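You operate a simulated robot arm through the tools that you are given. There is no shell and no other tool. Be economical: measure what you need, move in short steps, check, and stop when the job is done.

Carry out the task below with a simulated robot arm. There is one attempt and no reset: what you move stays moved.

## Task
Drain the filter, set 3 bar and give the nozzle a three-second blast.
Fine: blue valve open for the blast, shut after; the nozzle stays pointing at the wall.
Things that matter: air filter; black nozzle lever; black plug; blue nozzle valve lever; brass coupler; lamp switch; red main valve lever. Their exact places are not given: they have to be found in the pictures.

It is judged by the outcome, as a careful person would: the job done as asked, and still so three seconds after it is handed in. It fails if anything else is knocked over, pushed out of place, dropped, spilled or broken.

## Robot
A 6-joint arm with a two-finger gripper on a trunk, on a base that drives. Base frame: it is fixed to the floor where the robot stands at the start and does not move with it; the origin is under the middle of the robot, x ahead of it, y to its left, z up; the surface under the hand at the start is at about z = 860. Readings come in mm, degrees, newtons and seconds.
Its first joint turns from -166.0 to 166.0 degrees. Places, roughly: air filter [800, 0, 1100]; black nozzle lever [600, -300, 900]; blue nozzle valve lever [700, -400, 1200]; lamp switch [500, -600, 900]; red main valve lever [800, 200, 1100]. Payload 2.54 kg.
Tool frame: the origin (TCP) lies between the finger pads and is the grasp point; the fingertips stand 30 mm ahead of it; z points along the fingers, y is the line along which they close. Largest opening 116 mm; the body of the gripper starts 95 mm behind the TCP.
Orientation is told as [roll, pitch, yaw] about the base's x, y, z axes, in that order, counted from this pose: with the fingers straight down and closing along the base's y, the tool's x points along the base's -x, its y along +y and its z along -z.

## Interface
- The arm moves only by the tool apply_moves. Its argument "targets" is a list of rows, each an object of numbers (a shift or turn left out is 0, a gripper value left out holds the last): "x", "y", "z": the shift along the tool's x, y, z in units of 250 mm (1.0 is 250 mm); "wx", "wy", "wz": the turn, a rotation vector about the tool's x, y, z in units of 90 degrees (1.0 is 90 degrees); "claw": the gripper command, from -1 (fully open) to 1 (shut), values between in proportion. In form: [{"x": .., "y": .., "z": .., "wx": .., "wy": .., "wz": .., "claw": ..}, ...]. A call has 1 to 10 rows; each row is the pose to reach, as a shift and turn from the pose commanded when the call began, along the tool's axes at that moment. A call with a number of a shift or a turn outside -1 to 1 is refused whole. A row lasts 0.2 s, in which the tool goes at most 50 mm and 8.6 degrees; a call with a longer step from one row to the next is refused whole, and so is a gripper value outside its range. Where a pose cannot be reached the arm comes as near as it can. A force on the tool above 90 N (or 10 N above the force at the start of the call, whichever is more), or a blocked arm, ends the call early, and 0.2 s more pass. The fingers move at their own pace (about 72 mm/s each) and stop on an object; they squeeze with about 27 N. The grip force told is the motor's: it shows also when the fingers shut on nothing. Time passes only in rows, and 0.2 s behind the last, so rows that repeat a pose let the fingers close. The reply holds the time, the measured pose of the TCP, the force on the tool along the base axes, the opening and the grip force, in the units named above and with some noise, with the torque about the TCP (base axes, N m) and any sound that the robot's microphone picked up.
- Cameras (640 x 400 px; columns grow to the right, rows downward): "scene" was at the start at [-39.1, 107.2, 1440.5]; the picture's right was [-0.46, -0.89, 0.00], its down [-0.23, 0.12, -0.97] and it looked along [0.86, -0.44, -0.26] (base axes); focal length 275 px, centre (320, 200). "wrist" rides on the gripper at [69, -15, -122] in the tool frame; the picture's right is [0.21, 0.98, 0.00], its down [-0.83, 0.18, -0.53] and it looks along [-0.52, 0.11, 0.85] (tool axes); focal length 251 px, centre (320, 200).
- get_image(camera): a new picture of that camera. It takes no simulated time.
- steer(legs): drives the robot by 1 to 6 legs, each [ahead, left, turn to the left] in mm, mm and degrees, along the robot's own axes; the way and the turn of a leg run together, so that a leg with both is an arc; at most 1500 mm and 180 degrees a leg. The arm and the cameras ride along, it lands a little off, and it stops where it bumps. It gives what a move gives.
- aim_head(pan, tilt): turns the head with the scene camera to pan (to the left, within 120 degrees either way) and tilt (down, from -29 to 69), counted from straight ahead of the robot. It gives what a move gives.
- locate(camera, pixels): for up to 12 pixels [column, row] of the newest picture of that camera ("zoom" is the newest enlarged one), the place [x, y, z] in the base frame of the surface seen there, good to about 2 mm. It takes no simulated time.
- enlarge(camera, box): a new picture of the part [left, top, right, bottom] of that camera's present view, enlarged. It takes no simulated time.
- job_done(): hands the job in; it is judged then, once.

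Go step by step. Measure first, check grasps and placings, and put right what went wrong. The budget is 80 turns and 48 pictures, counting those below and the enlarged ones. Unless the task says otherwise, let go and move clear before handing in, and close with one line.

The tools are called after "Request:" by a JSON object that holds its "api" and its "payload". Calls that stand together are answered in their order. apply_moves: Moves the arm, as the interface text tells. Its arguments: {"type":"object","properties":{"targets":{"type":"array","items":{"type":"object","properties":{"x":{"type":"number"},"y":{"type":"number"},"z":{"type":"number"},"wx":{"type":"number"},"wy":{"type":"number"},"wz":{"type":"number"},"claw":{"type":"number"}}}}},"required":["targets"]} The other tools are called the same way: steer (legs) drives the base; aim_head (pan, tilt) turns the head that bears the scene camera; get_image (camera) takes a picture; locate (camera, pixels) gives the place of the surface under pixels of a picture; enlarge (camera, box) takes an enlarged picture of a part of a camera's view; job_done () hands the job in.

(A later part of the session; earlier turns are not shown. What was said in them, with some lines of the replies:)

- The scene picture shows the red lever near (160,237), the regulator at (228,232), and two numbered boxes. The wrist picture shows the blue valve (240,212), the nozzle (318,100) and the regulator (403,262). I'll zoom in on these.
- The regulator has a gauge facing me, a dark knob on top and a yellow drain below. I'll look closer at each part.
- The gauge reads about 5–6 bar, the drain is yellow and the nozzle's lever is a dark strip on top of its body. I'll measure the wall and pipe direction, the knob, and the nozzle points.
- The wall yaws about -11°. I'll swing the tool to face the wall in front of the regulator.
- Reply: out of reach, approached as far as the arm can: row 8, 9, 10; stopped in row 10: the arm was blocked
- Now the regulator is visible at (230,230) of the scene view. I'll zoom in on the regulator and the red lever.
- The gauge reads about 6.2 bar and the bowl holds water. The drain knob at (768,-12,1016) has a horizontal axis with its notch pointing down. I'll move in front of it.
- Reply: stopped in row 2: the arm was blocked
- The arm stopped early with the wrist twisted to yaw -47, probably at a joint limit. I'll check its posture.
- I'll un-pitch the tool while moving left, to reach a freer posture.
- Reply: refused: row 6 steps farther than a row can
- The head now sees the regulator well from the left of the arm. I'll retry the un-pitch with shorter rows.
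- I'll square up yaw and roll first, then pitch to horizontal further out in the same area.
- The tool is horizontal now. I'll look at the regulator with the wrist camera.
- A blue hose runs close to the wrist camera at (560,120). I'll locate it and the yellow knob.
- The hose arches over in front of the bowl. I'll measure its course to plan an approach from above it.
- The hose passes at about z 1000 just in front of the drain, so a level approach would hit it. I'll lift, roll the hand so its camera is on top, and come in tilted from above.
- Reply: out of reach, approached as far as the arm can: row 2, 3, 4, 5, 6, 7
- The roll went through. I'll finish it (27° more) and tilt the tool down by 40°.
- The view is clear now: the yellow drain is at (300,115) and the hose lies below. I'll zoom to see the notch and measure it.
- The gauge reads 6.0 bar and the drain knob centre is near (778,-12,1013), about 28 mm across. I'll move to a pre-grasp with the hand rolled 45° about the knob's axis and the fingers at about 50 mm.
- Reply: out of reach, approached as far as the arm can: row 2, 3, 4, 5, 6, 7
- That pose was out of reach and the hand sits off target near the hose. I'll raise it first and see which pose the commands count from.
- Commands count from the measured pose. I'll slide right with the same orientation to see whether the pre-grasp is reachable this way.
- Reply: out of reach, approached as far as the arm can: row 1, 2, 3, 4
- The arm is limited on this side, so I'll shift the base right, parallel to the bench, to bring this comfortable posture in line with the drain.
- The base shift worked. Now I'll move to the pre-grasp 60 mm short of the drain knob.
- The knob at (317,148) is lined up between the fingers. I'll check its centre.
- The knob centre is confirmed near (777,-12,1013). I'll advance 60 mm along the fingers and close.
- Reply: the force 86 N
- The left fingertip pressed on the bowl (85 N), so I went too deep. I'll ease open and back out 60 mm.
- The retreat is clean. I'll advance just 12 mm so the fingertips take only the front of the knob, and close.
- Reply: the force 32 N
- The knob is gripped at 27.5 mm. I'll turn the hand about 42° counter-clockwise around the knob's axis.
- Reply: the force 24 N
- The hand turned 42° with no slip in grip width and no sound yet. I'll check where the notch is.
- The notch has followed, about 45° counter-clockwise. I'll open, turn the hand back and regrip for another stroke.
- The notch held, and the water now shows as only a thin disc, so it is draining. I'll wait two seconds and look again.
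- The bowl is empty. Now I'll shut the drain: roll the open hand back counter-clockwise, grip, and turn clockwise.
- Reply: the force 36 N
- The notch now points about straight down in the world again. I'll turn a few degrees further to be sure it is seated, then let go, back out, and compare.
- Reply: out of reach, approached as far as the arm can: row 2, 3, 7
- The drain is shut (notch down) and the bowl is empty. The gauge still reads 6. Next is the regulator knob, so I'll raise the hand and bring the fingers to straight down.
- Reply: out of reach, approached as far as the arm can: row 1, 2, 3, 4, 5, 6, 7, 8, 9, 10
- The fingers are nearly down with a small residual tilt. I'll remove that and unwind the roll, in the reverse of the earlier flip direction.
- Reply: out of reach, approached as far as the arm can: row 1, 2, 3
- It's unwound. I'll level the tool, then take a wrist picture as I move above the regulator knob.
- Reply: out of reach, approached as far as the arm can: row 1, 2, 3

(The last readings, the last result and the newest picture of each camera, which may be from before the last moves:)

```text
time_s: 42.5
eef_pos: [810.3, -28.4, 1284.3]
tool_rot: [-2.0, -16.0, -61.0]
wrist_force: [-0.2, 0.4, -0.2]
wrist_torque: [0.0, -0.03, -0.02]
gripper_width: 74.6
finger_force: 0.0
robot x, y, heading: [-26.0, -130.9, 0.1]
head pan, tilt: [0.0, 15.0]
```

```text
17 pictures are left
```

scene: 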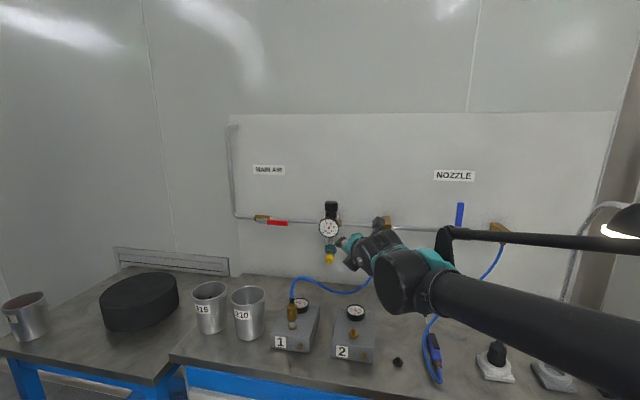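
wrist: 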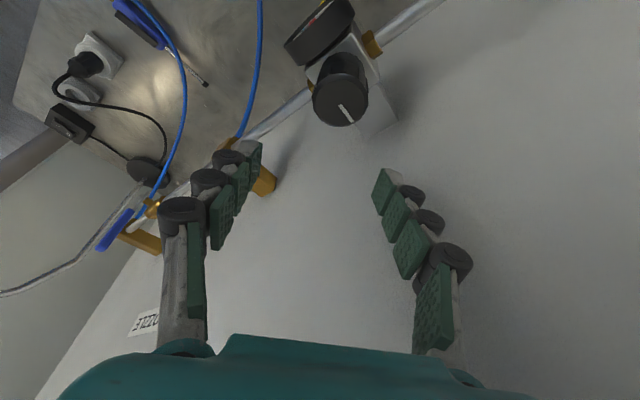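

I'm nearly above the knob at (340,90). I'll locate its rim and try levelling again here.

Request:
{"api": "locate", "payload": {"camera": "wrist", "pixels": [[340, 98], [318, 92], [365, 92], [340, 122], [347, 112], [340, 75], [345, 60]]}}

Request:
{"api": "apply_moves", "payload": {"targets": [{"wx": -0.013, "wy": 0.09}, {"wx": -0.026, "wy": 0.178}, {"wx": -0.026, "wy": 0.178}]}}

```text
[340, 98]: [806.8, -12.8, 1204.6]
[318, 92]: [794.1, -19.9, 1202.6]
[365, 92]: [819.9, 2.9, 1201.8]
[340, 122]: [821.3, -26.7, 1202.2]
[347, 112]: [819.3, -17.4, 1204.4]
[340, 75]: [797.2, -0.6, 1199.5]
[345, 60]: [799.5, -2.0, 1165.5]
```

```text
time_s: 43.3
eef_pos: [810.6, -29.6, 1284.7]
tool_rot: [-2.2, -15.9, -61.0]
wrist_force: [0.2, -0.1, -0.3]
wrist_torque: [-0.01, 0.01, 0.0]
gripper_width: 74.8
finger_force: 0.1
out of reach, approached as far as the arm can: row 1, 2, 3
robot x, y, heading: [-27.1, -126.6, -0.1]
head pan, tilt: [0.0, 15.0]
```

Levelling is blocked by the arm's posture, so I'll look at the arm.

Request:
{"api": "get_image", "payload": {"camera": "scene"}}

```text
16 pictures are left
```

scene: 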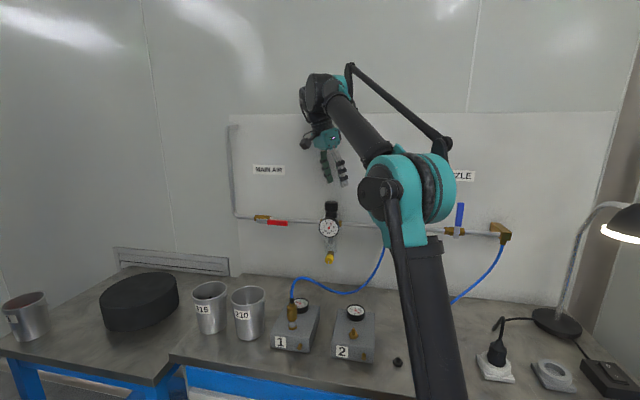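

The lateral 16° tilt can't be removed in this posture, but it's small enough to grip the knob with the pads about square to it. I'll line up along the tilted axis, winding the roll back 30° first.

Request:
{"api": "apply_moves", "payload": {"targets": [{"x": 0.041, "y": 0.006, "z": 0.017, "wz": 0.083, "claw": -0.2}, {"x": 0.083, "y": 0.012, "z": 0.034, "wz": 0.167}, {"x": 0.124, "y": 0.019, "z": 0.051, "wz": 0.25}, {"x": 0.165, "y": 0.025, "z": 0.068, "wz": 0.333}, {"x": 0.165, "y": 0.025, "z": 0.068, "wz": 0.333}]}}

Request:
{"api": "get_image", "payload": {"camera": "wrist"}}

```text
time_s: 44.5
eef_pos: [801.0, 2.9, 1257.7]
tool_rot: [6.3, -14.9, -92.1]
wrist_force: [1.3, 0.9, 0.3]
wrist_torque: [0.0, -0.02, -0.02]
gripper_width: 69.6
finger_force: 0.1
robot x, y, heading: [-25.0, -129.1, -0.1]
head pan, tilt: [0.0, 15.0]
```

```text
15 pictures are left
```

wrist: 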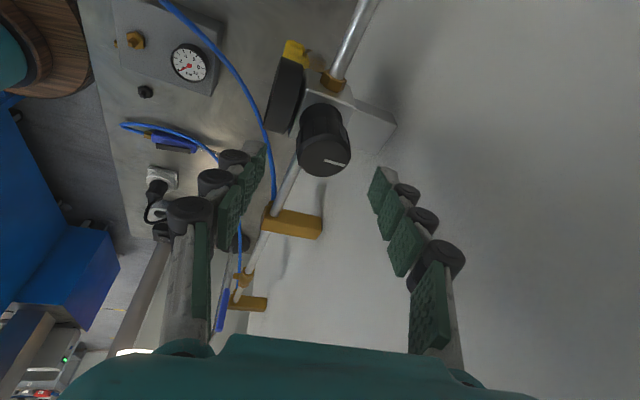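

The knob (322,150) is centred between the fingers. I'll advance 52 mm along the axis and grip.

Request:
{"api": "apply_moves", "payload": {"targets": [{"z": 0.11}, {"z": 0.208}, {"z": 0.208, "claw": 1}, {"z": 0.208, "claw": 1}, {"z": 0.208, "claw": 1}]}}

```text
time_s: 45.7
eef_pos: [806.7, -10.5, 1206.1]
tool_rot: [6.5, -14.8, -92.2]
wrist_force: [52.2, 3.5, 26.5]
wrist_torque: [-0.57, -0.33, 0.32]
gripper_width: 43.7
finger_force: 45.4
robot x, y, heading: [-25.1, -125.7, -0.0]
head pan, tilt: [0.0, 15.0]
```

The knob is gripped at 43.7 mm, with the hand about 4 mm too close to me. I'll correct that while turning counter-clockwise 30° and read the gauge.

Request:
{"api": "apply_moves", "payload": {"targets": [{"y": 0.014}, {"y": 0.016, "wz": -0.085}, {"y": 0.016, "wz": -0.17}, {"y": 0.016, "wz": -0.25}, {"y": 0.016, "wz": -0.333}]}}

Request:
{"api": "enlarge", "payload": {"camera": "scene", "box": [300, 165, 360, 245]}}

```text
time_s: 46.9
eef_pos: [807.6, -10.0, 1208.3]
tool_rot: [-2.4, -16.0, -60.9]
wrist_force: [-8.7, -4.3, -4.5]
wrist_torque: [0.39, -1.13, -0.1]
gripper_width: 41.4
finger_force: 44.7
robot x, y, heading: [-25.3, -130.9, 0.2]
head pan, tilt: [0.0, 15.0]
```

```text
5.00 times, centred on (330, 205) of scene
```

zoom: 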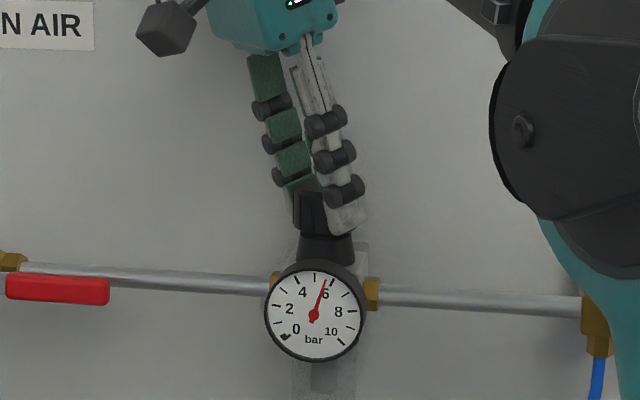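

The needle fell to about 5.65, so roughly 0.01 bar per degree: about 265° in total. I'll continue this stroke 60° more.

Request:
{"api": "apply_moves", "payload": {"targets": [{"wz": -0.09}, {"wz": -0.18}, {"wz": -0.27}, {"wz": -0.36}, {"wz": -0.45}, {"wz": -0.54}, {"wz": -0.63}, {"wz": -0.72}]}}

Request:
{"api": "enlarge", "payload": {"camera": "scene", "box": [300, 165, 360, 245]}}

```text
time_s: 48.7
eef_pos: [808.1, -13.0, 1208.6]
tool_rot: [-15.6, -4.8, 4.3]
wrist_force: [-13.1, -15.2, 9.8]
wrist_torque: [0.31, -0.77, -0.11]
gripper_width: 46.0
finger_force: 45.3
robot x, y, heading: [-27.1, -128.5, 0.3]
head pan, tilt: [0.0, 15.0]
```

```text
5.00 times, centred on (330, 205) of scene
```

zoom: 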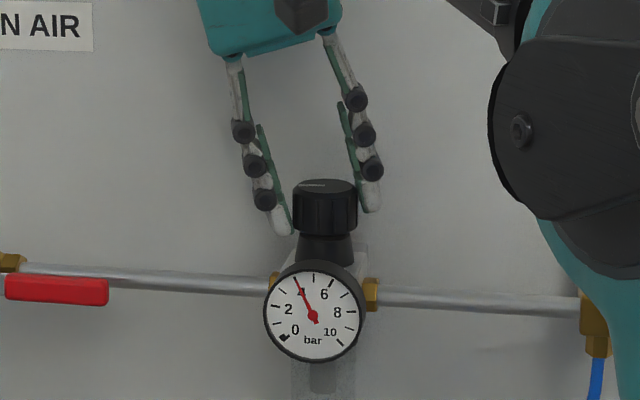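

The needle reads about 4.1 bar, so the rate is about 42° per bar. I'll turn another 30° and read again.

Request:
{"api": "apply_moves", "payload": {"targets": [{"wz": -0.09}, {"wz": -0.18}, {"wz": -0.27}, {"wz": -0.36}]}}

Request:
{"api": "enlarge", "payload": {"camera": "scene", "box": [318, 215, 342, 245]}}

```text
time_s: 49.7
eef_pos: [808.9, -10.2, 1209.3]
tool_rot: [-16.5, -2.0, 13.8]
wrist_force: [29.4, -66.8, 17.8]
wrist_torque: [-0.4, -0.21, 0.1]
gripper_width: 46.4
finger_force: 44.9
out of reach, approached as far as the arm can: row 2, 3, 4
robot x, y, heading: [-28.7, -131.1, -0.4]
head pan, tilt: [0.0, 15.0]
```

```text
13.33 times, centred on (330, 230) of scene
```

zoom: 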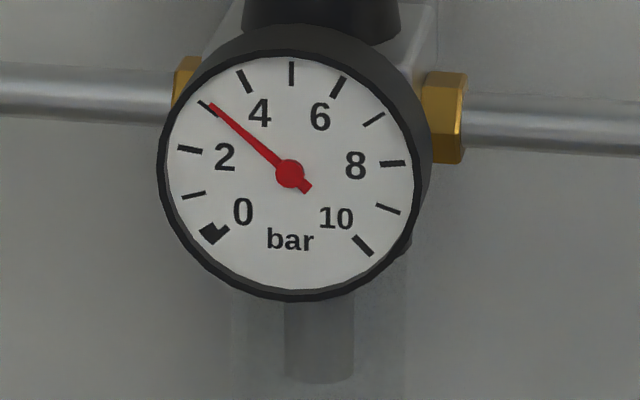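

The needle sits on the 3 mark. I'll release, lift clear along the tool axis, and re-read.

Request:
{"api": "apply_moves", "payload": {"targets": [{"claw": -0.2}, {"claw": -0.2}, {"claw": -0.2}, {"z": -0.15}, {"z": -0.3}, {"z": -0.45}]}}

Request:
{"api": "enlarge", "payload": {"camera": "scene", "box": [318, 215, 342, 245]}}

```text
time_s: 51.1
eef_pos: [793.8, 29.7, 1319.1]
tool_rot: [-16.1, -2.0, 14.1]
wrist_force: [-0.8, -1.0, 0.7]
wrist_torque: [0.03, -0.01, 0.02]
gripper_width: 69.7
finger_force: 0.0
robot x, y, heading: [-24.6, -125.9, -0.3]
head pan, tilt: [0.0, 15.0]
```

```text
13.33 times, centred on (330, 230) of scene
```

zoom: 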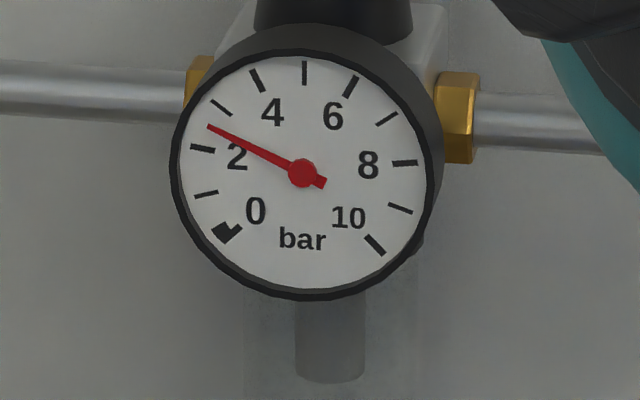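

After release it settled at about 2.5 bar, so I need about 20° clockwise. I'll regrip at the square orientation (yaw about -50).

Request:
{"api": "apply_moves", "payload": {"targets": [{"y": -0.005, "z": 0.03, "wz": 0.09}, {"y": -0.01, "z": 0.06, "wz": 0.18}, {"y": -0.015, "z": 0.1, "wz": 0.27}, {"y": -0.019, "z": 0.13, "wz": 0.36}, {"y": -0.024, "z": 0.17, "wz": 0.45}, {"y": -0.029, "z": 0.2, "wz": 0.54}, {"y": -0.034, "z": 0.24, "wz": 0.63}, {"y": -0.038, "z": 0.265, "wz": 0.71}, {"y": -0.038, "z": 0.265, "wz": 0.71}]}}

Request:
{"api": "apply_moves", "payload": {"targets": [{"z": 0.11}, {"z": 0.205}, {"z": 0.205, "claw": 1}, {"z": 0.205, "claw": 1}, {"z": 0.205, "claw": 1}]}}

```text
time_s: 53.1
eef_pos: [803.6, 3.2, 1254.8]
tool_rot: [-5.4, -15.5, -49.5]
wrist_force: [-0.3, 0.0, -0.1]
wrist_torque: [-0.03, 0.0, 0.03]
gripper_width: 69.5
finger_force: 0.0
robot x, y, heading: [-24.0, -130.7, -0.1]
head pan, tilt: [0.0, 15.0]
```

```text
time_s: 54.3
eef_pos: [808.1, -11.7, 1206.1]
tool_rot: [-5.5, -15.4, -49.4]
wrist_force: [-16.0, -6.6, -6.7]
wrist_torque: [0.47, -0.47, -0.09]
gripper_width: 42.8
finger_force: 45.2
robot x, y, heading: [-21.6, -127.5, 0.1]
head pan, tilt: [0.0, 15.0]
```

It's gripped with low side forces. I'll turn clockwise about 20° and read.

Request:
{"api": "apply_moves", "payload": {"targets": [{"wz": 0.08}, {"wz": 0.16}, {"wz": 0.22}, {"wz": 0.22}]}}

Request:
{"api": "enlarge", "payload": {"camera": "scene", "box": [318, 215, 342, 245]}}

```text
time_s: 55.3
eef_pos: [807.6, -12.2, 1206.3]
tool_rot: [0.3, -16.4, -70.1]
wrist_force: [-5.8, -1.8, 4.1]
wrist_torque: [-0.4, 0.15, -0.01]
gripper_width: 41.0
finger_force: 44.8
robot x, y, heading: [-25.4, -128.9, -0.1]
head pan, tilt: [0.0, 15.0]
```

```text
13.33 times, centred on (330, 230) of scene
```

zoom: 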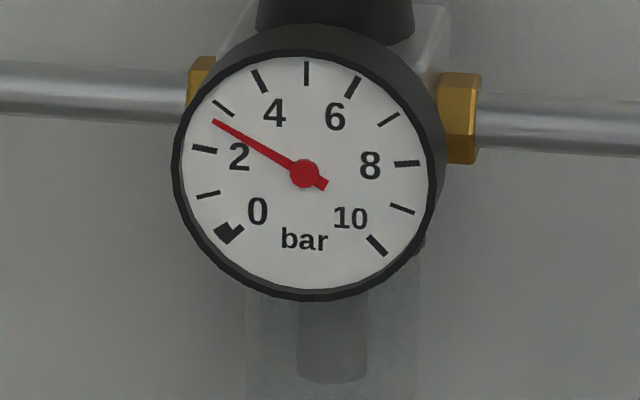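

It reads about 2.64; the first degrees were taken up by slack. I'll turn another 14°.

Request:
{"api": "apply_moves", "payload": {"targets": [{"wz": 0.08}, {"wz": 0.155}, {"wz": 0.155}]}}

Request:
{"api": "enlarge", "payload": {"camera": "scene", "box": [318, 215, 342, 245]}}

```text
time_s: 56.1
eef_pos: [807.0, -11.1, 1206.4]
tool_rot: [4.3, -15.8, -84.5]
wrist_force: [-1.2, -0.2, 3.9]
wrist_torque: [-0.35, 1.14, -0.01]
gripper_width: 42.3
finger_force: 44.9
robot x, y, heading: [-25.8, -131.0, -0.1]
head pan, tilt: [0.0, 15.0]
```

```text
13.33 times, centred on (330, 230) of scene
```

zoom: 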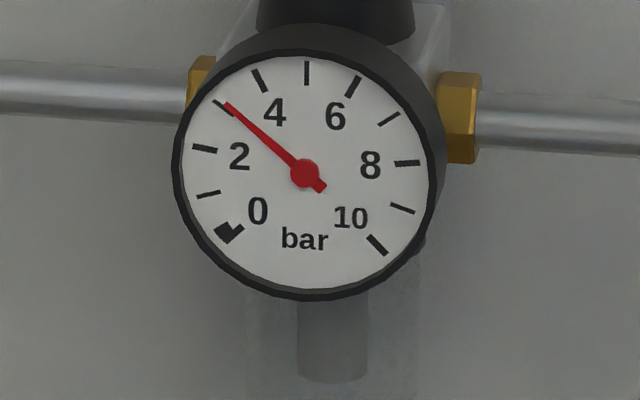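

It reads about 3.1 with low side forces. I'll ease back 3°, open the fingers in place, and see where it settles.

Request:
{"api": "apply_moves", "payload": {"targets": [{"wz": -0.035}, {"wz": -0.035, "claw": -0.2}, {"wz": -0.035, "claw": -0.2}]}}

Request:
{"api": "enlarge", "payload": {"camera": "scene", "box": [318, 215, 342, 245]}}

```text
time_s: 56.9
eef_pos: [807.6, -12.0, 1205.6]
tool_rot: [3.4, -16.0, -81.2]
wrist_force: [0.8, -0.1, 0.5]
wrist_torque: [0.01, 0.01, 0.02]
gripper_width: 69.7
finger_force: 0.0
robot x, y, heading: [-25.0, -128.0, -0.0]
head pan, tilt: [0.0, 15.0]
```

```text
13.33 times, centred on (330, 230) of scene
```

zoom: 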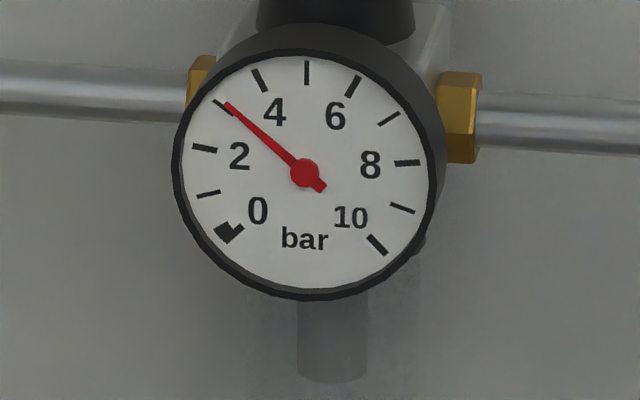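

It settled at about 3.1 bar, which is good. Next I'll back off upwards, close the fingers and travel to above-left of the blue lever, which stands upright at about (700,-378,1168–1230).

Request:
{"api": "apply_moves", "payload": {"targets": [{"z": -0.12}, {"z": -0.24}, {"z": -0.35}, {"x": -0.147, "y": -0.073, "z": -0.307, "claw": 1}, {"x": -0.295, "y": -0.146, "z": -0.264}, {"x": -0.442, "y": -0.218, "z": -0.22}, {"x": -0.59, "y": -0.291, "z": -0.177}, {"x": -0.737, "y": -0.364, "z": -0.134}, {"x": -0.885, "y": -0.437, "z": -0.09}, {"x": -0.99, "y": -0.5, "z": -0.06}]}}

Request:
{"api": "aim_head", "payload": {"pan": -20, "tilt": 18}}

Request:
{"api": "get_image", "payload": {"camera": "wrist"}}

```text
time_s: 59.1
eef_pos: [720.1, -262.3, 1282.3]
tool_rot: [3.2, -17.1, -81.2]
wrist_force: [0.3, 0.7, 0.1]
wrist_torque: [-0.04, 0.0, 0.0]
gripper_width: 0.2
finger_force: 27.0
robot x, y, heading: [-28.0, -131.0, 0.3]
head pan, tilt: [0.0, 15.0]
```

```text
time_s: 59.9
eef_pos: [719.9, -262.2, 1282.9]
tool_rot: [3.2, -17.1, -81.3]
wrist_force: [0.0, 0.3, 0.4]
wrist_torque: [-0.03, -0.01, 0.02]
gripper_width: 0.0
finger_force: 26.9
robot x, y, heading: [-28.1, -125.6, -0.0]
head pan, tilt: [-20.0, 18.0]
```

```text
7 pictures are left
```

wrist: 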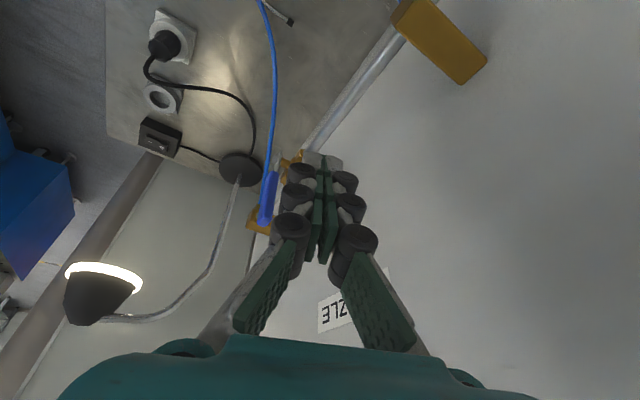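

The blue lever is visible at (267,200). I'll measure its ends, and the nozzle and plug pixels in this view as well.

Request:
{"api": "locate", "payload": {"camera": "wrist", "pixels": [[263, 222], [267, 200], [271, 178], [260, 205], [274, 200], [276, 160], [298, 157], [255, 215]]}}

```text
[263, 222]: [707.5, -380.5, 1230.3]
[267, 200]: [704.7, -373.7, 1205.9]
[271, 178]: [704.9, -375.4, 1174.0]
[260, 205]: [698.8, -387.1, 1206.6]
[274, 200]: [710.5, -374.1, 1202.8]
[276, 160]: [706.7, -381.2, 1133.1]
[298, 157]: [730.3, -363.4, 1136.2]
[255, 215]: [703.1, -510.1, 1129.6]
```

The lever is centred at about (705,-381) with its tip at z 1231. I'll push it from its left, over to the right and down along its arc with the closed fingers.

Request:
{"api": "apply_moves", "payload": {"targets": [{"x": -0.105, "y": -0.044, "z": 0.09}, {"x": -0.21, "y": -0.088, "z": 0.183}, {"x": -0.169, "y": -0.096, "z": 0.316}, {"x": -0.261, "y": -0.132, "z": 0.342}, {"x": -0.316, "y": -0.153, "z": 0.356}, {"x": -0.371, "y": -0.175, "z": 0.37}, {"x": -0.412, "y": -0.198, "z": 0.419}, {"x": -0.453, "y": -0.22, "z": 0.468}, {"x": -0.472, "y": -0.238, "z": 0.536}, {"x": -0.491, "y": -0.255, "z": 0.604}]}}

Request:
{"api": "get_image", "payload": {"camera": "wrist"}}

```text
time_s: 62.1
eef_pos: [694.1, -420.9, 1168.0]
tool_rot: [2.0, -19.2, -81.3]
wrist_force: [7.7, 8.7, 38.1]
wrist_torque: [0.34, -0.25, -0.29]
gripper_width: 6.0
finger_force: 29.3
out of reach, approached as far as the arm can: row 2, 3, 4, 5, 6, 7, 8, 9, 10
robot x, y, heading: [-28.5, -126.2, 0.2]
head pan, tilt: [-20.0, 18.0]
```

```text
6 pictures are left
```

wrist: 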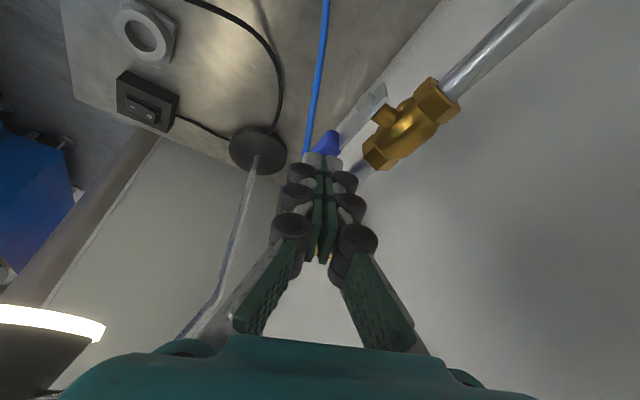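

The lever lies over to the right and looks parallel to the pipe. I'll check its angle by location, and also place the lamp.

Request:
{"api": "locate", "payload": {"camera": "wrist", "pixels": [[330, 143], [322, 150], [345, 128], [375, 98], [450, 100], [365, 165], [50, 320], [256, 165]]}}

```text
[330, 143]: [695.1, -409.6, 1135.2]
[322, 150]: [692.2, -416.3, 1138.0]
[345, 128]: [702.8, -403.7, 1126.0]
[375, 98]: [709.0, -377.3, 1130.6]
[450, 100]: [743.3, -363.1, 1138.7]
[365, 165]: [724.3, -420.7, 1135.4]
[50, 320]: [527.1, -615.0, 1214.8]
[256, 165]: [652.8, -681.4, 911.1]
```

The lever is horizontal, so the blue valve is open. I'll back out upwards and travel over the nozzle.

Request:
{"api": "apply_moves", "payload": {"targets": [{"z": -0.16}, {"z": -0.32}, {"x": 0.135, "y": -0.082, "z": -0.254}, {"x": 0.27, "y": -0.165, "z": -0.189}, {"x": 0.405, "y": -0.247, "z": -0.123}, {"x": 0.539, "y": -0.329, "z": -0.057}, {"x": 0.674, "y": -0.412, "z": 0.008}, {"x": 0.809, "y": -0.494, "z": 0.074}, {"x": 0.809, "y": -0.494, "z": 0.074}]}}

Request:
{"api": "get_image", "payload": {"camera": "wrist"}}

```text
time_s: 64.1
eef_pos: [544.7, -260.4, 1079.5]
tool_rot: [1.6, -19.1, -81.5]
wrist_force: [0.0, -0.9, 0.4]
wrist_torque: [0.02, -0.02, 0.0]
gripper_width: 0.2
finger_force: 29.1
robot x, y, heading: [-26.9, -127.0, -0.1]
head pan, tilt: [-20.0, 18.0]
```

```text
5 pictures are left
```

wrist: 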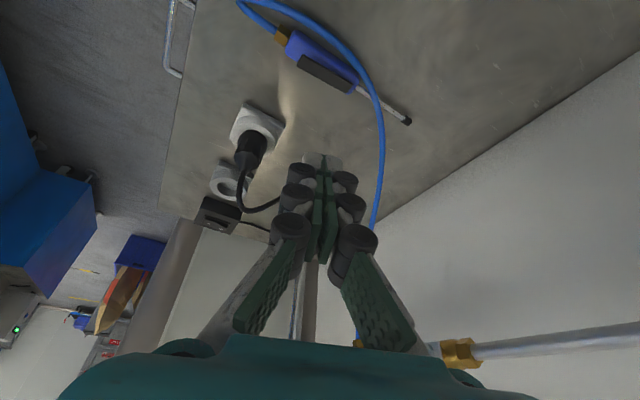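

The nozzle is visible with its dark lever from (300,62) to (350,90). I'll measure it.

Request:
{"api": "locate", "payload": {"camera": "wrist", "pixels": [[302, 62], [312, 68], [325, 75], [340, 84], [350, 90], [330, 58], [312, 48], [290, 40], [404, 118], [345, 50], [320, 18]]}}

```text
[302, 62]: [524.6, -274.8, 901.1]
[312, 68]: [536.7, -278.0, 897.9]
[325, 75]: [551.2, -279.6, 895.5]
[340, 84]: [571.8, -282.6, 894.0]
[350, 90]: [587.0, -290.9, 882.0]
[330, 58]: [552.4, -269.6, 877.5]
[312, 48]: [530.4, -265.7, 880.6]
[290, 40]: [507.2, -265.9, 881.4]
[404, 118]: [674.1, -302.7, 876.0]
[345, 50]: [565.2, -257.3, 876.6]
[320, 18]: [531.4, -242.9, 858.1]
```

The lever's free end is at about (523,-273,901) and it hinges toward the front. I'll come down to just above it.

Request:
{"api": "apply_moves", "payload": {"targets": [{"x": 0.04, "y": -0.02, "z": 0.14}, {"x": 0.08, "y": -0.04, "z": 0.28}, {"x": 0.12, "y": -0.06, "z": 0.42}, {"x": 0.14, "y": -0.07, "z": 0.485}, {"x": 0.16, "y": -0.078, "z": 0.554}, {"x": 0.16, "y": -0.078, "z": 0.554}]}}

Request:
{"api": "enlarge", "payload": {"camera": "wrist", "box": [240, 60, 400, 210]}}

```text
time_s: 65.5
eef_pos: [531.1, -268.6, 936.0]
tool_rot: [1.8, -19.1, -81.4]
wrist_force: [-0.1, 0.1, 0.1]
wrist_torque: [-0.04, 0.05, -0.01]
gripper_width: 0.0
finger_force: 28.8
robot x, y, heading: [-24.3, -130.4, 0.1]
head pan, tilt: [-20.0, 18.0]
```

```text
2.67 times, centred on (320, 135) of wrist
```

zoom: 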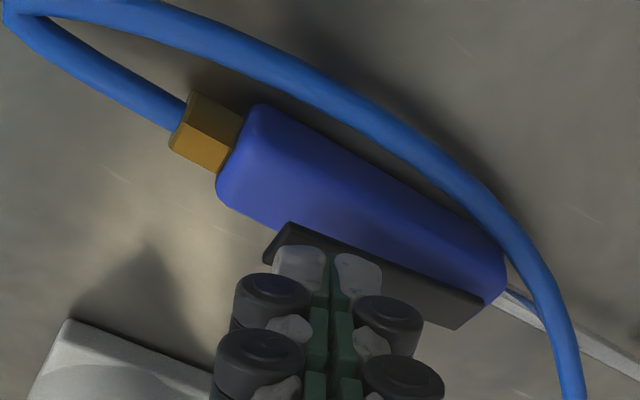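

The fingertips are right above the lever's free end. I'll press 16 mm straight down and hold.

Request:
{"api": "apply_moves", "payload": {"targets": [{"x": 0.01, "y": -0.004, "z": 0.064}, {"x": 0.01, "y": -0.004, "z": 0.064}, {"x": 0.01, "y": -0.004, "z": 0.064}, {"x": 0.01, "y": -0.004, "z": 0.064}]}}

```text
time_s: 66.5
eef_pos: [529.5, -272.1, 920.3]
tool_rot: [1.9, -19.2, -81.4]
wrist_force: [-0.9, 2.1, 16.9]
wrist_torque: [0.09, 0.04, 0.0]
gripper_width: 6.0
finger_force: 27.2
robot x, y, heading: [-23.0, -129.4, -0.2]
head pan, tilt: [-20.0, 18.0]
```

17 N and no sound, so it's probably not fully depressed. I'll press 5 mm deeper.

Request:
{"api": "apply_moves", "payload": {"targets": [{"x": 0.0066, "z": 0.019}]}}

```text
time_s: 67.0
eef_pos: [530.1, -272.3, 917.3]
tool_rot: [1.8, -19.3, -81.5]
wrist_force: [-15.5, 13.1, 64.3]
wrist_torque: [0.42, 0.48, -0.02]
gripper_width: 5.9
finger_force: 26.9
robot x, y, heading: [-25.9, -129.5, -0.2]
head pan, tilt: [-20.0, 18.0]
stopped in row 1: the force on the tool passed its limit at 94 N (the readings are from after the stop); the commanded pose is now the measured one
```

It's firmly bottomed at 64 N, and pictures take no time. I'll look now at whether it blows, including the gauge and blue lever.

Request:
{"api": "get_image", "payload": {"camera": "scene"}}

```text
3 pictures are left
```

scene: 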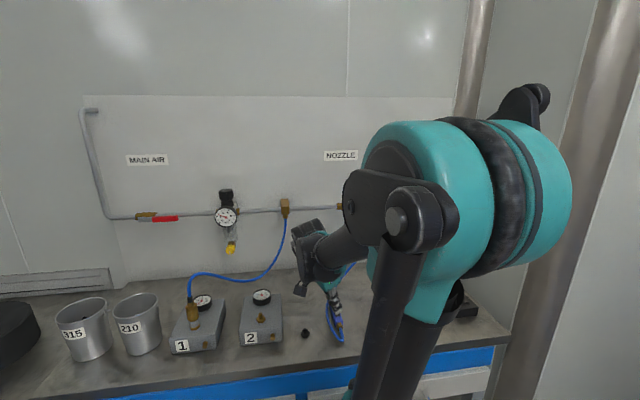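

I can't tell from this view, but the first press already sat near the bottom of the stroke, at about t=65.8. I'll hold to about 68.9 and lift straight off.

Request:
{"api": "apply_moves", "payload": {"targets": [{"z": 0}, {"z": 0}, {"z": 0}, {"z": 0}, {"z": 0}, {"z": 0}, {"z": 0}, {"z": 0}, {"z": 0}, {"x": -0.052, "y": 0.005, "z": -0.151}]}}

```text
time_s: 69.2
eef_pos: [532.3, -271.9, 953.6]
tool_rot: [1.9, -19.2, -81.5]
wrist_force: [-0.6, -0.5, 0.0]
wrist_torque: [-0.02, 0.08, 0.0]
gripper_width: 0.1
finger_force: 26.7
robot x, y, heading: [-25.4, -127.9, -0.0]
head pan, tilt: [-20.0, 18.0]
```

The nozzle lever is released. Next I'll shut the blue valve by gripping its handle lightly from above, with the fingers in front of and behind it. First I go up and over it, with the roll set to yaw -101 and the fingers at 24 mm.

Request:
{"api": "apply_moves", "payload": {"targets": [{"x": -0.058, "y": 0.006, "z": -0.166}, {"x": -0.115, "y": 0.011, "z": -0.332}, {"x": -0.173, "y": 0.017, "z": -0.498, "claw": 0.586}, {"x": -0.306, "y": 0.105, "z": -0.543, "wz": 0.036}, {"x": -0.438, "y": 0.192, "z": -0.588, "wz": 0.072}, {"x": -0.571, "y": 0.28, "z": -0.633, "wz": 0.108}, {"x": -0.703, "y": 0.368, "z": -0.677, "wz": 0.145}, {"x": -0.836, "y": 0.455, "z": -0.722, "wz": 0.181}, {"x": -0.968, "y": 0.543, "z": -0.767, "wz": 0.217}, {"x": -0.968, "y": 0.543, "z": -0.767, "wz": 0.217}]}}

Request:
{"api": "get_image", "payload": {"camera": "wrist"}}

```text
time_s: 71.4
eef_pos: [684.5, -415.6, 1220.9]
tool_rot: [8.4, -17.5, -102.1]
wrist_force: [-0.1, -0.3, 0.0]
wrist_torque: [0.01, 0.01, 0.02]
gripper_width: 24.0
finger_force: 0.0
robot x, y, heading: [-26.5, -131.0, -0.0]
head pan, tilt: [-20.0, 18.0]
```

```text
2 pictures are left
```

wrist: 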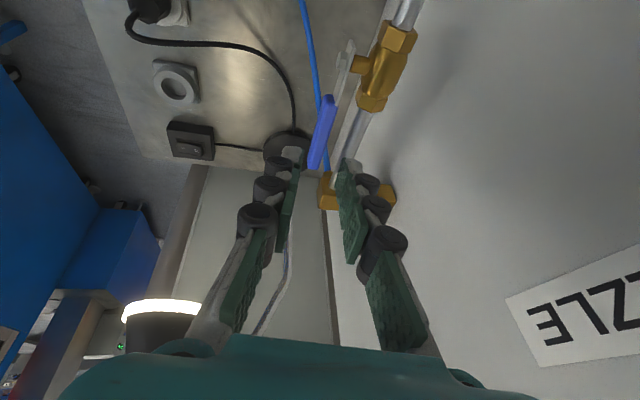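

The handle lies parallel to the pipe at (322,130), between the fingers' planes. I'll measure it and the pipe behind it.

Request:
{"api": "locate", "payload": {"camera": "wrist", "pixels": [[328, 105], [323, 130], [315, 160], [310, 158], [320, 162], [314, 166], [352, 140], [345, 158], [330, 185], [344, 60]]}}

```text
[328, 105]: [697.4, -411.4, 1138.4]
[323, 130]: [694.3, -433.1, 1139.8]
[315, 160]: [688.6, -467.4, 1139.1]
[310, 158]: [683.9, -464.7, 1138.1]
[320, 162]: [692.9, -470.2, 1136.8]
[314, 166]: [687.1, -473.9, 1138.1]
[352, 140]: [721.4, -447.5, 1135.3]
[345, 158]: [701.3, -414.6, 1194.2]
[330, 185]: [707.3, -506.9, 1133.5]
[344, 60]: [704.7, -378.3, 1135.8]
```

The handle's centre line is at (692,-445,1132) and the pipe is about 28 mm behind it. I'll go down 70 mm along the tool and grip.

Request:
{"api": "apply_moves", "payload": {"targets": [{"z": 0.15}, {"x": 0.003, "z": 0.24}, {"x": 0.004, "z": 0.28}, {"x": 0.004, "z": 0.28, "claw": 1}, {"x": 0.004, "z": 0.28, "claw": 1}]}}

```text
time_s: 72.6
eef_pos: [691.9, -434.6, 1154.8]
tool_rot: [8.3, -17.5, -101.9]
wrist_force: [2.4, -0.7, -1.2]
wrist_torque: [-0.01, 0.33, -0.31]
gripper_width: 12.7
finger_force: 39.4
robot x, y, heading: [-26.5, -127.3, -0.1]
head pan, tilt: [-20.0, 18.0]
```

The handle is held at 12.7 mm. I'll swing it up along its arc to vertical, letting it pivot between the pads.

Request:
{"api": "apply_moves", "payload": {"targets": [{"x": -0.0118, "y": 0.0096, "z": -0.066}, {"x": -0.0058, "y": 0.019, "z": -0.133}, {"x": 0.0174, "y": 0.0275, "z": -0.196}, {"x": 0.056, "y": 0.0346, "z": -0.251}, {"x": 0.108, "y": 0.04, "z": -0.2945}, {"x": 0.1695, "y": 0.043, "z": -0.323}, {"x": 0.1825, "y": 0.043, "z": -0.3266}, {"x": 0.1825, "y": 0.043, "z": -0.3266}]}}

```text
time_s: 74.4
eef_pos: [702.4, -369.0, 1220.3]
tool_rot: [8.2, -17.5, -101.9]
wrist_force: [-0.5, 0.4, 0.4]
wrist_torque: [0.01, -0.01, -0.01]
gripper_width: 0.1
finger_force: 28.5
robot x, y, heading: [-21.4, -127.4, 0.1]
head pan, tilt: [-20.0, 18.0]
```

The handle slipped out of the grip partway. I'll back off along the tool and take a look at where it stands.

Request:
{"api": "apply_moves", "payload": {"targets": [{"z": -0.15}, {"z": -0.28, "claw": 0.5}, {"z": -0.28, "claw": 0.5}]}}

Request:
{"api": "get_image", "payload": {"camera": "wrist"}}

```text
time_s: 75.2
eef_pos: [697.5, -345.1, 1287.1]
tool_rot: [8.4, -17.5, -102.0]
wrist_force: [0.7, 0.8, 0.6]
wrist_torque: [0.02, 0.01, -0.02]
gripper_width: 29.4
finger_force: 0.1
robot x, y, heading: [-29.2, -129.1, 0.1]
head pan, tilt: [-20.0, 18.0]
```

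```text
1 pictures are left
```

wrist: 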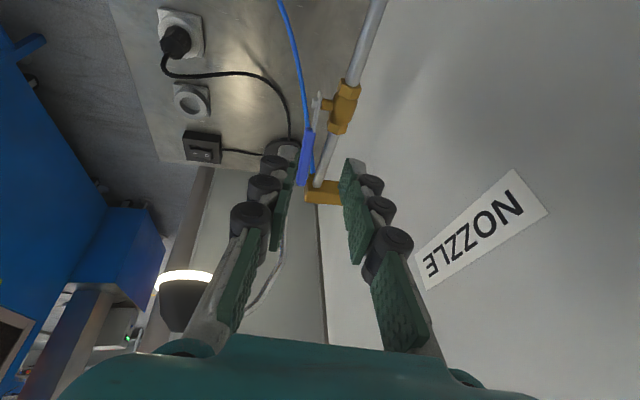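

The handle appears from (310,130) to (302,182). I'll measure its angle.

Request:
{"api": "locate", "payload": {"camera": "wrist", "pixels": [[308, 135], [305, 155], [303, 170], [301, 181], [318, 100], [298, 160], [311, 160]]}}

```text
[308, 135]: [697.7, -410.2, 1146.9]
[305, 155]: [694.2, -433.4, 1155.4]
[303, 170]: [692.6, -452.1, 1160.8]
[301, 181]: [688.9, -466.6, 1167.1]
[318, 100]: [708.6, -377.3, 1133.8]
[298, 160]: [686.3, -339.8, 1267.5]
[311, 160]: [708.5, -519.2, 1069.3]
```

The handle is only about 19° above horizontal, so the valve isn't shut; the top grip slid off. I'll instead point the closed fingers toward the wall, hook under the handle and lift. First I re-orient in front of it.

Request:
{"api": "apply_moves", "payload": {"targets": [{"x": -0.058, "y": -0.065, "z": 0.042, "wx": -0.088, "wy": 0.022, "claw": 1}, {"x": -0.115, "y": -0.129, "z": 0.084, "wx": -0.175, "wy": 0.044}, {"x": -0.173, "y": -0.194, "z": 0.126, "wx": -0.263, "wy": 0.067}, {"x": -0.231, "y": -0.259, "z": 0.168, "wx": -0.351, "wy": 0.089}, {"x": -0.288, "y": -0.323, "z": 0.21, "wx": -0.438, "wy": 0.111}, {"x": -0.346, "y": -0.388, "z": 0.252, "wx": -0.526, "wy": 0.133}, {"x": -0.346, "y": -0.388, "z": 0.252, "wx": -0.526, "wy": 0.133}]}}

```text
time_s: 76.8
eef_pos: [630.2, -271.9, 1237.8]
tool_rot: [55.5, -11.5, -101.5]
wrist_force: [-0.7, -0.6, 0.1]
wrist_torque: [0.01, 0.01, 0.02]
gripper_width: 0.1
finger_force: 26.7
out of reach, approached as far as the arm can: row 1, 2, 3, 4, 5, 6, 7
robot x, y, heading: [-25.2, -131.8, -0.2]
head pan, tilt: [-20.0, 18.0]
```

The fingers now point at the wall (35° down), but the arm limits travel to the right at this heading. I'll turn the heading 15° more right while moving to the pre-hook point below-front of the handle.

Request:
{"api": "apply_moves", "payload": {"targets": [{"x": -0.103, "y": -0.051, "z": 0.072, "wx": 0.0066, "wy": -0.027, "wz": 0.0185}, {"x": -0.206, "y": -0.102, "z": 0.144, "wx": 0.013, "wy": -0.054, "wz": 0.037}, {"x": -0.309, "y": -0.154, "z": 0.216, "wx": 0.02, "wy": -0.081, "wz": 0.0555}, {"x": -0.412, "y": -0.205, "z": 0.288, "wx": 0.0264, "wy": -0.108, "wz": 0.074}, {"x": -0.515, "y": -0.256, "z": 0.36, "wx": 0.033, "wy": -0.135, "wz": 0.0925}, {"x": -0.515, "y": -0.256, "z": 0.36, "wx": 0.033, "wy": -0.135, "wz": 0.0925}]}}

```text
time_s: 78.2
eef_pos: [641.9, -415.1, 1162.9]
tool_rot: [55.6, -11.9, -116.8]
wrist_force: [-0.3, -0.1, 0.6]
wrist_torque: [0.01, 0.0, -0.02]
gripper_width: 0.1
finger_force: 26.8
out of reach, approached as far as the arm can: row 3, 4, 5, 6
robot x, y, heading: [-26.8, -127.3, -0.4]
head pan, tilt: [-20.0, 18.0]
```

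I'm within 9 mm of the pre-hook point, at the edge of the range. I'll turn the heading 9° further and slide the closed fingers in under the handle.

Request:
{"api": "apply_moves", "payload": {"targets": [{"x": 0.01, "y": 0.012, "z": 0.025, "wx": 0.01, "wy": -0.04, "wz": 0.028}, {"x": 0.02, "y": 0.025, "z": 0.05, "wx": 0.02, "wy": -0.081, "wz": 0.0555}, {"x": 0.01, "y": 0.022, "z": 0.14, "wx": 0.02, "wy": -0.081, "wz": 0.0555}, {"x": -0.004, "y": 0.018, "z": 0.228, "wx": 0.02, "wy": -0.081, "wz": 0.0555}, {"x": -0.004, "y": 0.018, "z": 0.228, "wx": 0.02, "wy": -0.081, "wz": 0.0555}]}}

```text
time_s: 79.1
eef_pos: [662.7, -426.9, 1141.6]
tool_rot: [54.7, -11.6, -125.8]
wrist_force: [-45.8, 23.4, -4.4]
wrist_torque: [0.15, 0.54, 0.31]
gripper_width: 0.1
finger_force: 27.2
robot x, y, heading: [-26.0, -127.5, 0.1]
head pan, tilt: [-20.0, 18.0]
stopped in row 4: the force on the tool passed its limit at 123 N (the readings are from after the stop); the commanded pose is now the measured one
```

The fingertips met something at about x 685, so the handle must sit lower than I assumed. I'll back off and enter lower, low enough even for a fully horizontal handle.

Request:
{"api": "apply_moves", "payload": {"targets": [{"z": -0.1}, {"x": 0.043, "y": -0.044, "z": -0.07}, {"x": 0.043, "y": -0.044, "z": -0.054}, {"x": 0.043, "y": -0.044, "z": 0.04}, {"x": 0.042, "y": -0.045, "z": 0.146}, {"x": 0.042, "y": -0.045, "z": 0.146}]}}

```text
time_s: 80.5
eef_pos: [690.2, -438.6, 1111.9]
tool_rot: [54.9, -11.6, -125.6]
wrist_force: [-0.3, -0.5, 0.3]
wrist_torque: [0.0, 0.03, -0.01]
gripper_width: 0.0
finger_force: 26.5
robot x, y, heading: [-27.3, -132.1, -0.2]
head pan, tilt: [-20.0, 18.0]
```

I'm in under the handle with no contact. I'll retreat 8 mm to clear the pipe, then sweep up and left along the handle's arc.

Request:
{"api": "apply_moves", "payload": {"targets": [{"z": -0.032}, {"x": -0.031, "y": 0.08, "z": -0.081}, {"x": -0.04, "y": 0.137, "z": -0.123}, {"x": -0.032, "y": 0.19, "z": -0.171}, {"x": -0.008, "y": 0.234, "z": -0.221}, {"x": 0.032, "y": 0.266, "z": -0.271}, {"x": 0.083, "y": 0.286, "z": -0.317}, {"x": 0.1, "y": 0.287, "z": -0.328}]}}

```text
time_s: 82.3
eef_pos: [688.3, -396.4, 1206.9]
tool_rot: [54.5, -12.2, -126.6]
wrist_force: [-4.5, -31.5, -1.7]
wrist_torque: [-0.04, 0.02, -0.28]
gripper_width: 0.2
finger_force: 26.0
robot x, y, heading: [-26.4, -132.6, -0.1]
head pan, tilt: [-20.0, 18.0]
stopped in row 8: the force on the tool passed its limit at 93 N (the readings are from after the stop); the commanded pose is now the measured one
```

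Pushing left met a firm stop (93 N) with the handle upright, so the valve is shut. I'll move off it to the right, then straight back from the wall.

Request:
{"api": "apply_moves", "payload": {"targets": [{"x": -0.021, "y": 0.002, "z": 0.011}, {"x": -0.078, "y": -0.08, "z": -0.087}, {"x": -0.134, "y": -0.161, "z": -0.185}, {"x": -0.19, "y": -0.24, "z": -0.28}, {"x": -0.19, "y": -0.2, "z": -0.45}, {"x": -0.15, "y": -0.1, "z": -0.6}, {"x": -0.1, "y": 0.0, "z": -0.75}]}}

Request:
{"api": "aim_head", "payload": {"pan": -15, "tilt": 20}}

```text
time_s: 83.9
eef_pos: [564.9, -303.7, 1320.4]
tool_rot: [54.7, -11.9, -126.4]
wrist_force: [-1.6, 0.2, 0.7]
wrist_torque: [0.0, 0.03, 0.01]
gripper_width: 0.0
finger_force: 27.2
robot x, y, heading: [-31.2, -134.4, -0.2]
head pan, tilt: [-20.0, 18.0]
```

```text
time_s: 84.6
eef_pos: [564.5, -304.4, 1318.4]
tool_rot: [54.7, -12.0, -126.2]
wrist_force: [-0.7, 0.2, 0.8]
wrist_torque: [0.01, -0.03, 0.02]
gripper_width: 0.2
finger_force: 27.0
robot x, y, heading: [-27.3, -127.9, -0.2]
head pan, tilt: [-15.0, 20.0]
```

I'll use the last picture to confirm the blue lever.

Request:
{"api": "get_image", "payload": {"camera": "wrist"}}

```text
0 pictures are left
```

wrist: 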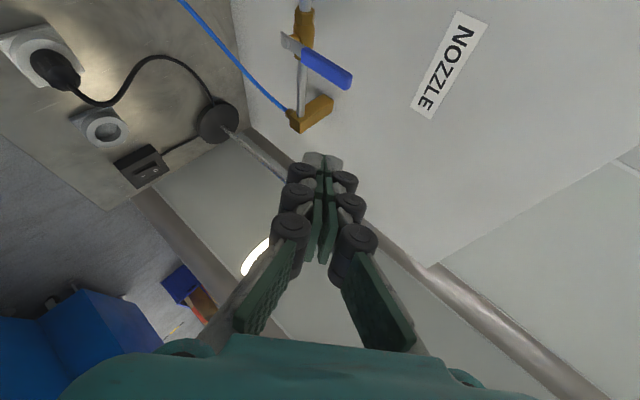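

Request:
{"api": "locate", "payload": {"camera": "wrist", "pixels": [[348, 78], [330, 68], [308, 53], [290, 42]]}}

```text
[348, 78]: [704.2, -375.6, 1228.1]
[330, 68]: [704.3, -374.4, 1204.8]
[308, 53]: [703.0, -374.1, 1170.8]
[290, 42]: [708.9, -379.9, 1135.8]
```

The blue lever is upright again (from (709,-380,1136) to (704,-376,1228), the same as at the start), and the arm is clear. I'm handing in.

Request:
{"api": "job_done", "payload": {}}

```text
The job is handed in.
```

I drained the filter and shut the drain, and set the regulator to about 3.1 bar. I then opened the blue valve, held the nozzle lever down for about three seconds, and shut the blue valve again. I couldn't confirm the blast itself: no sound was reported and no picture showed the air. I also had no pictures left to check the nozzle's aim afterwards; I pressed its lever straight down.
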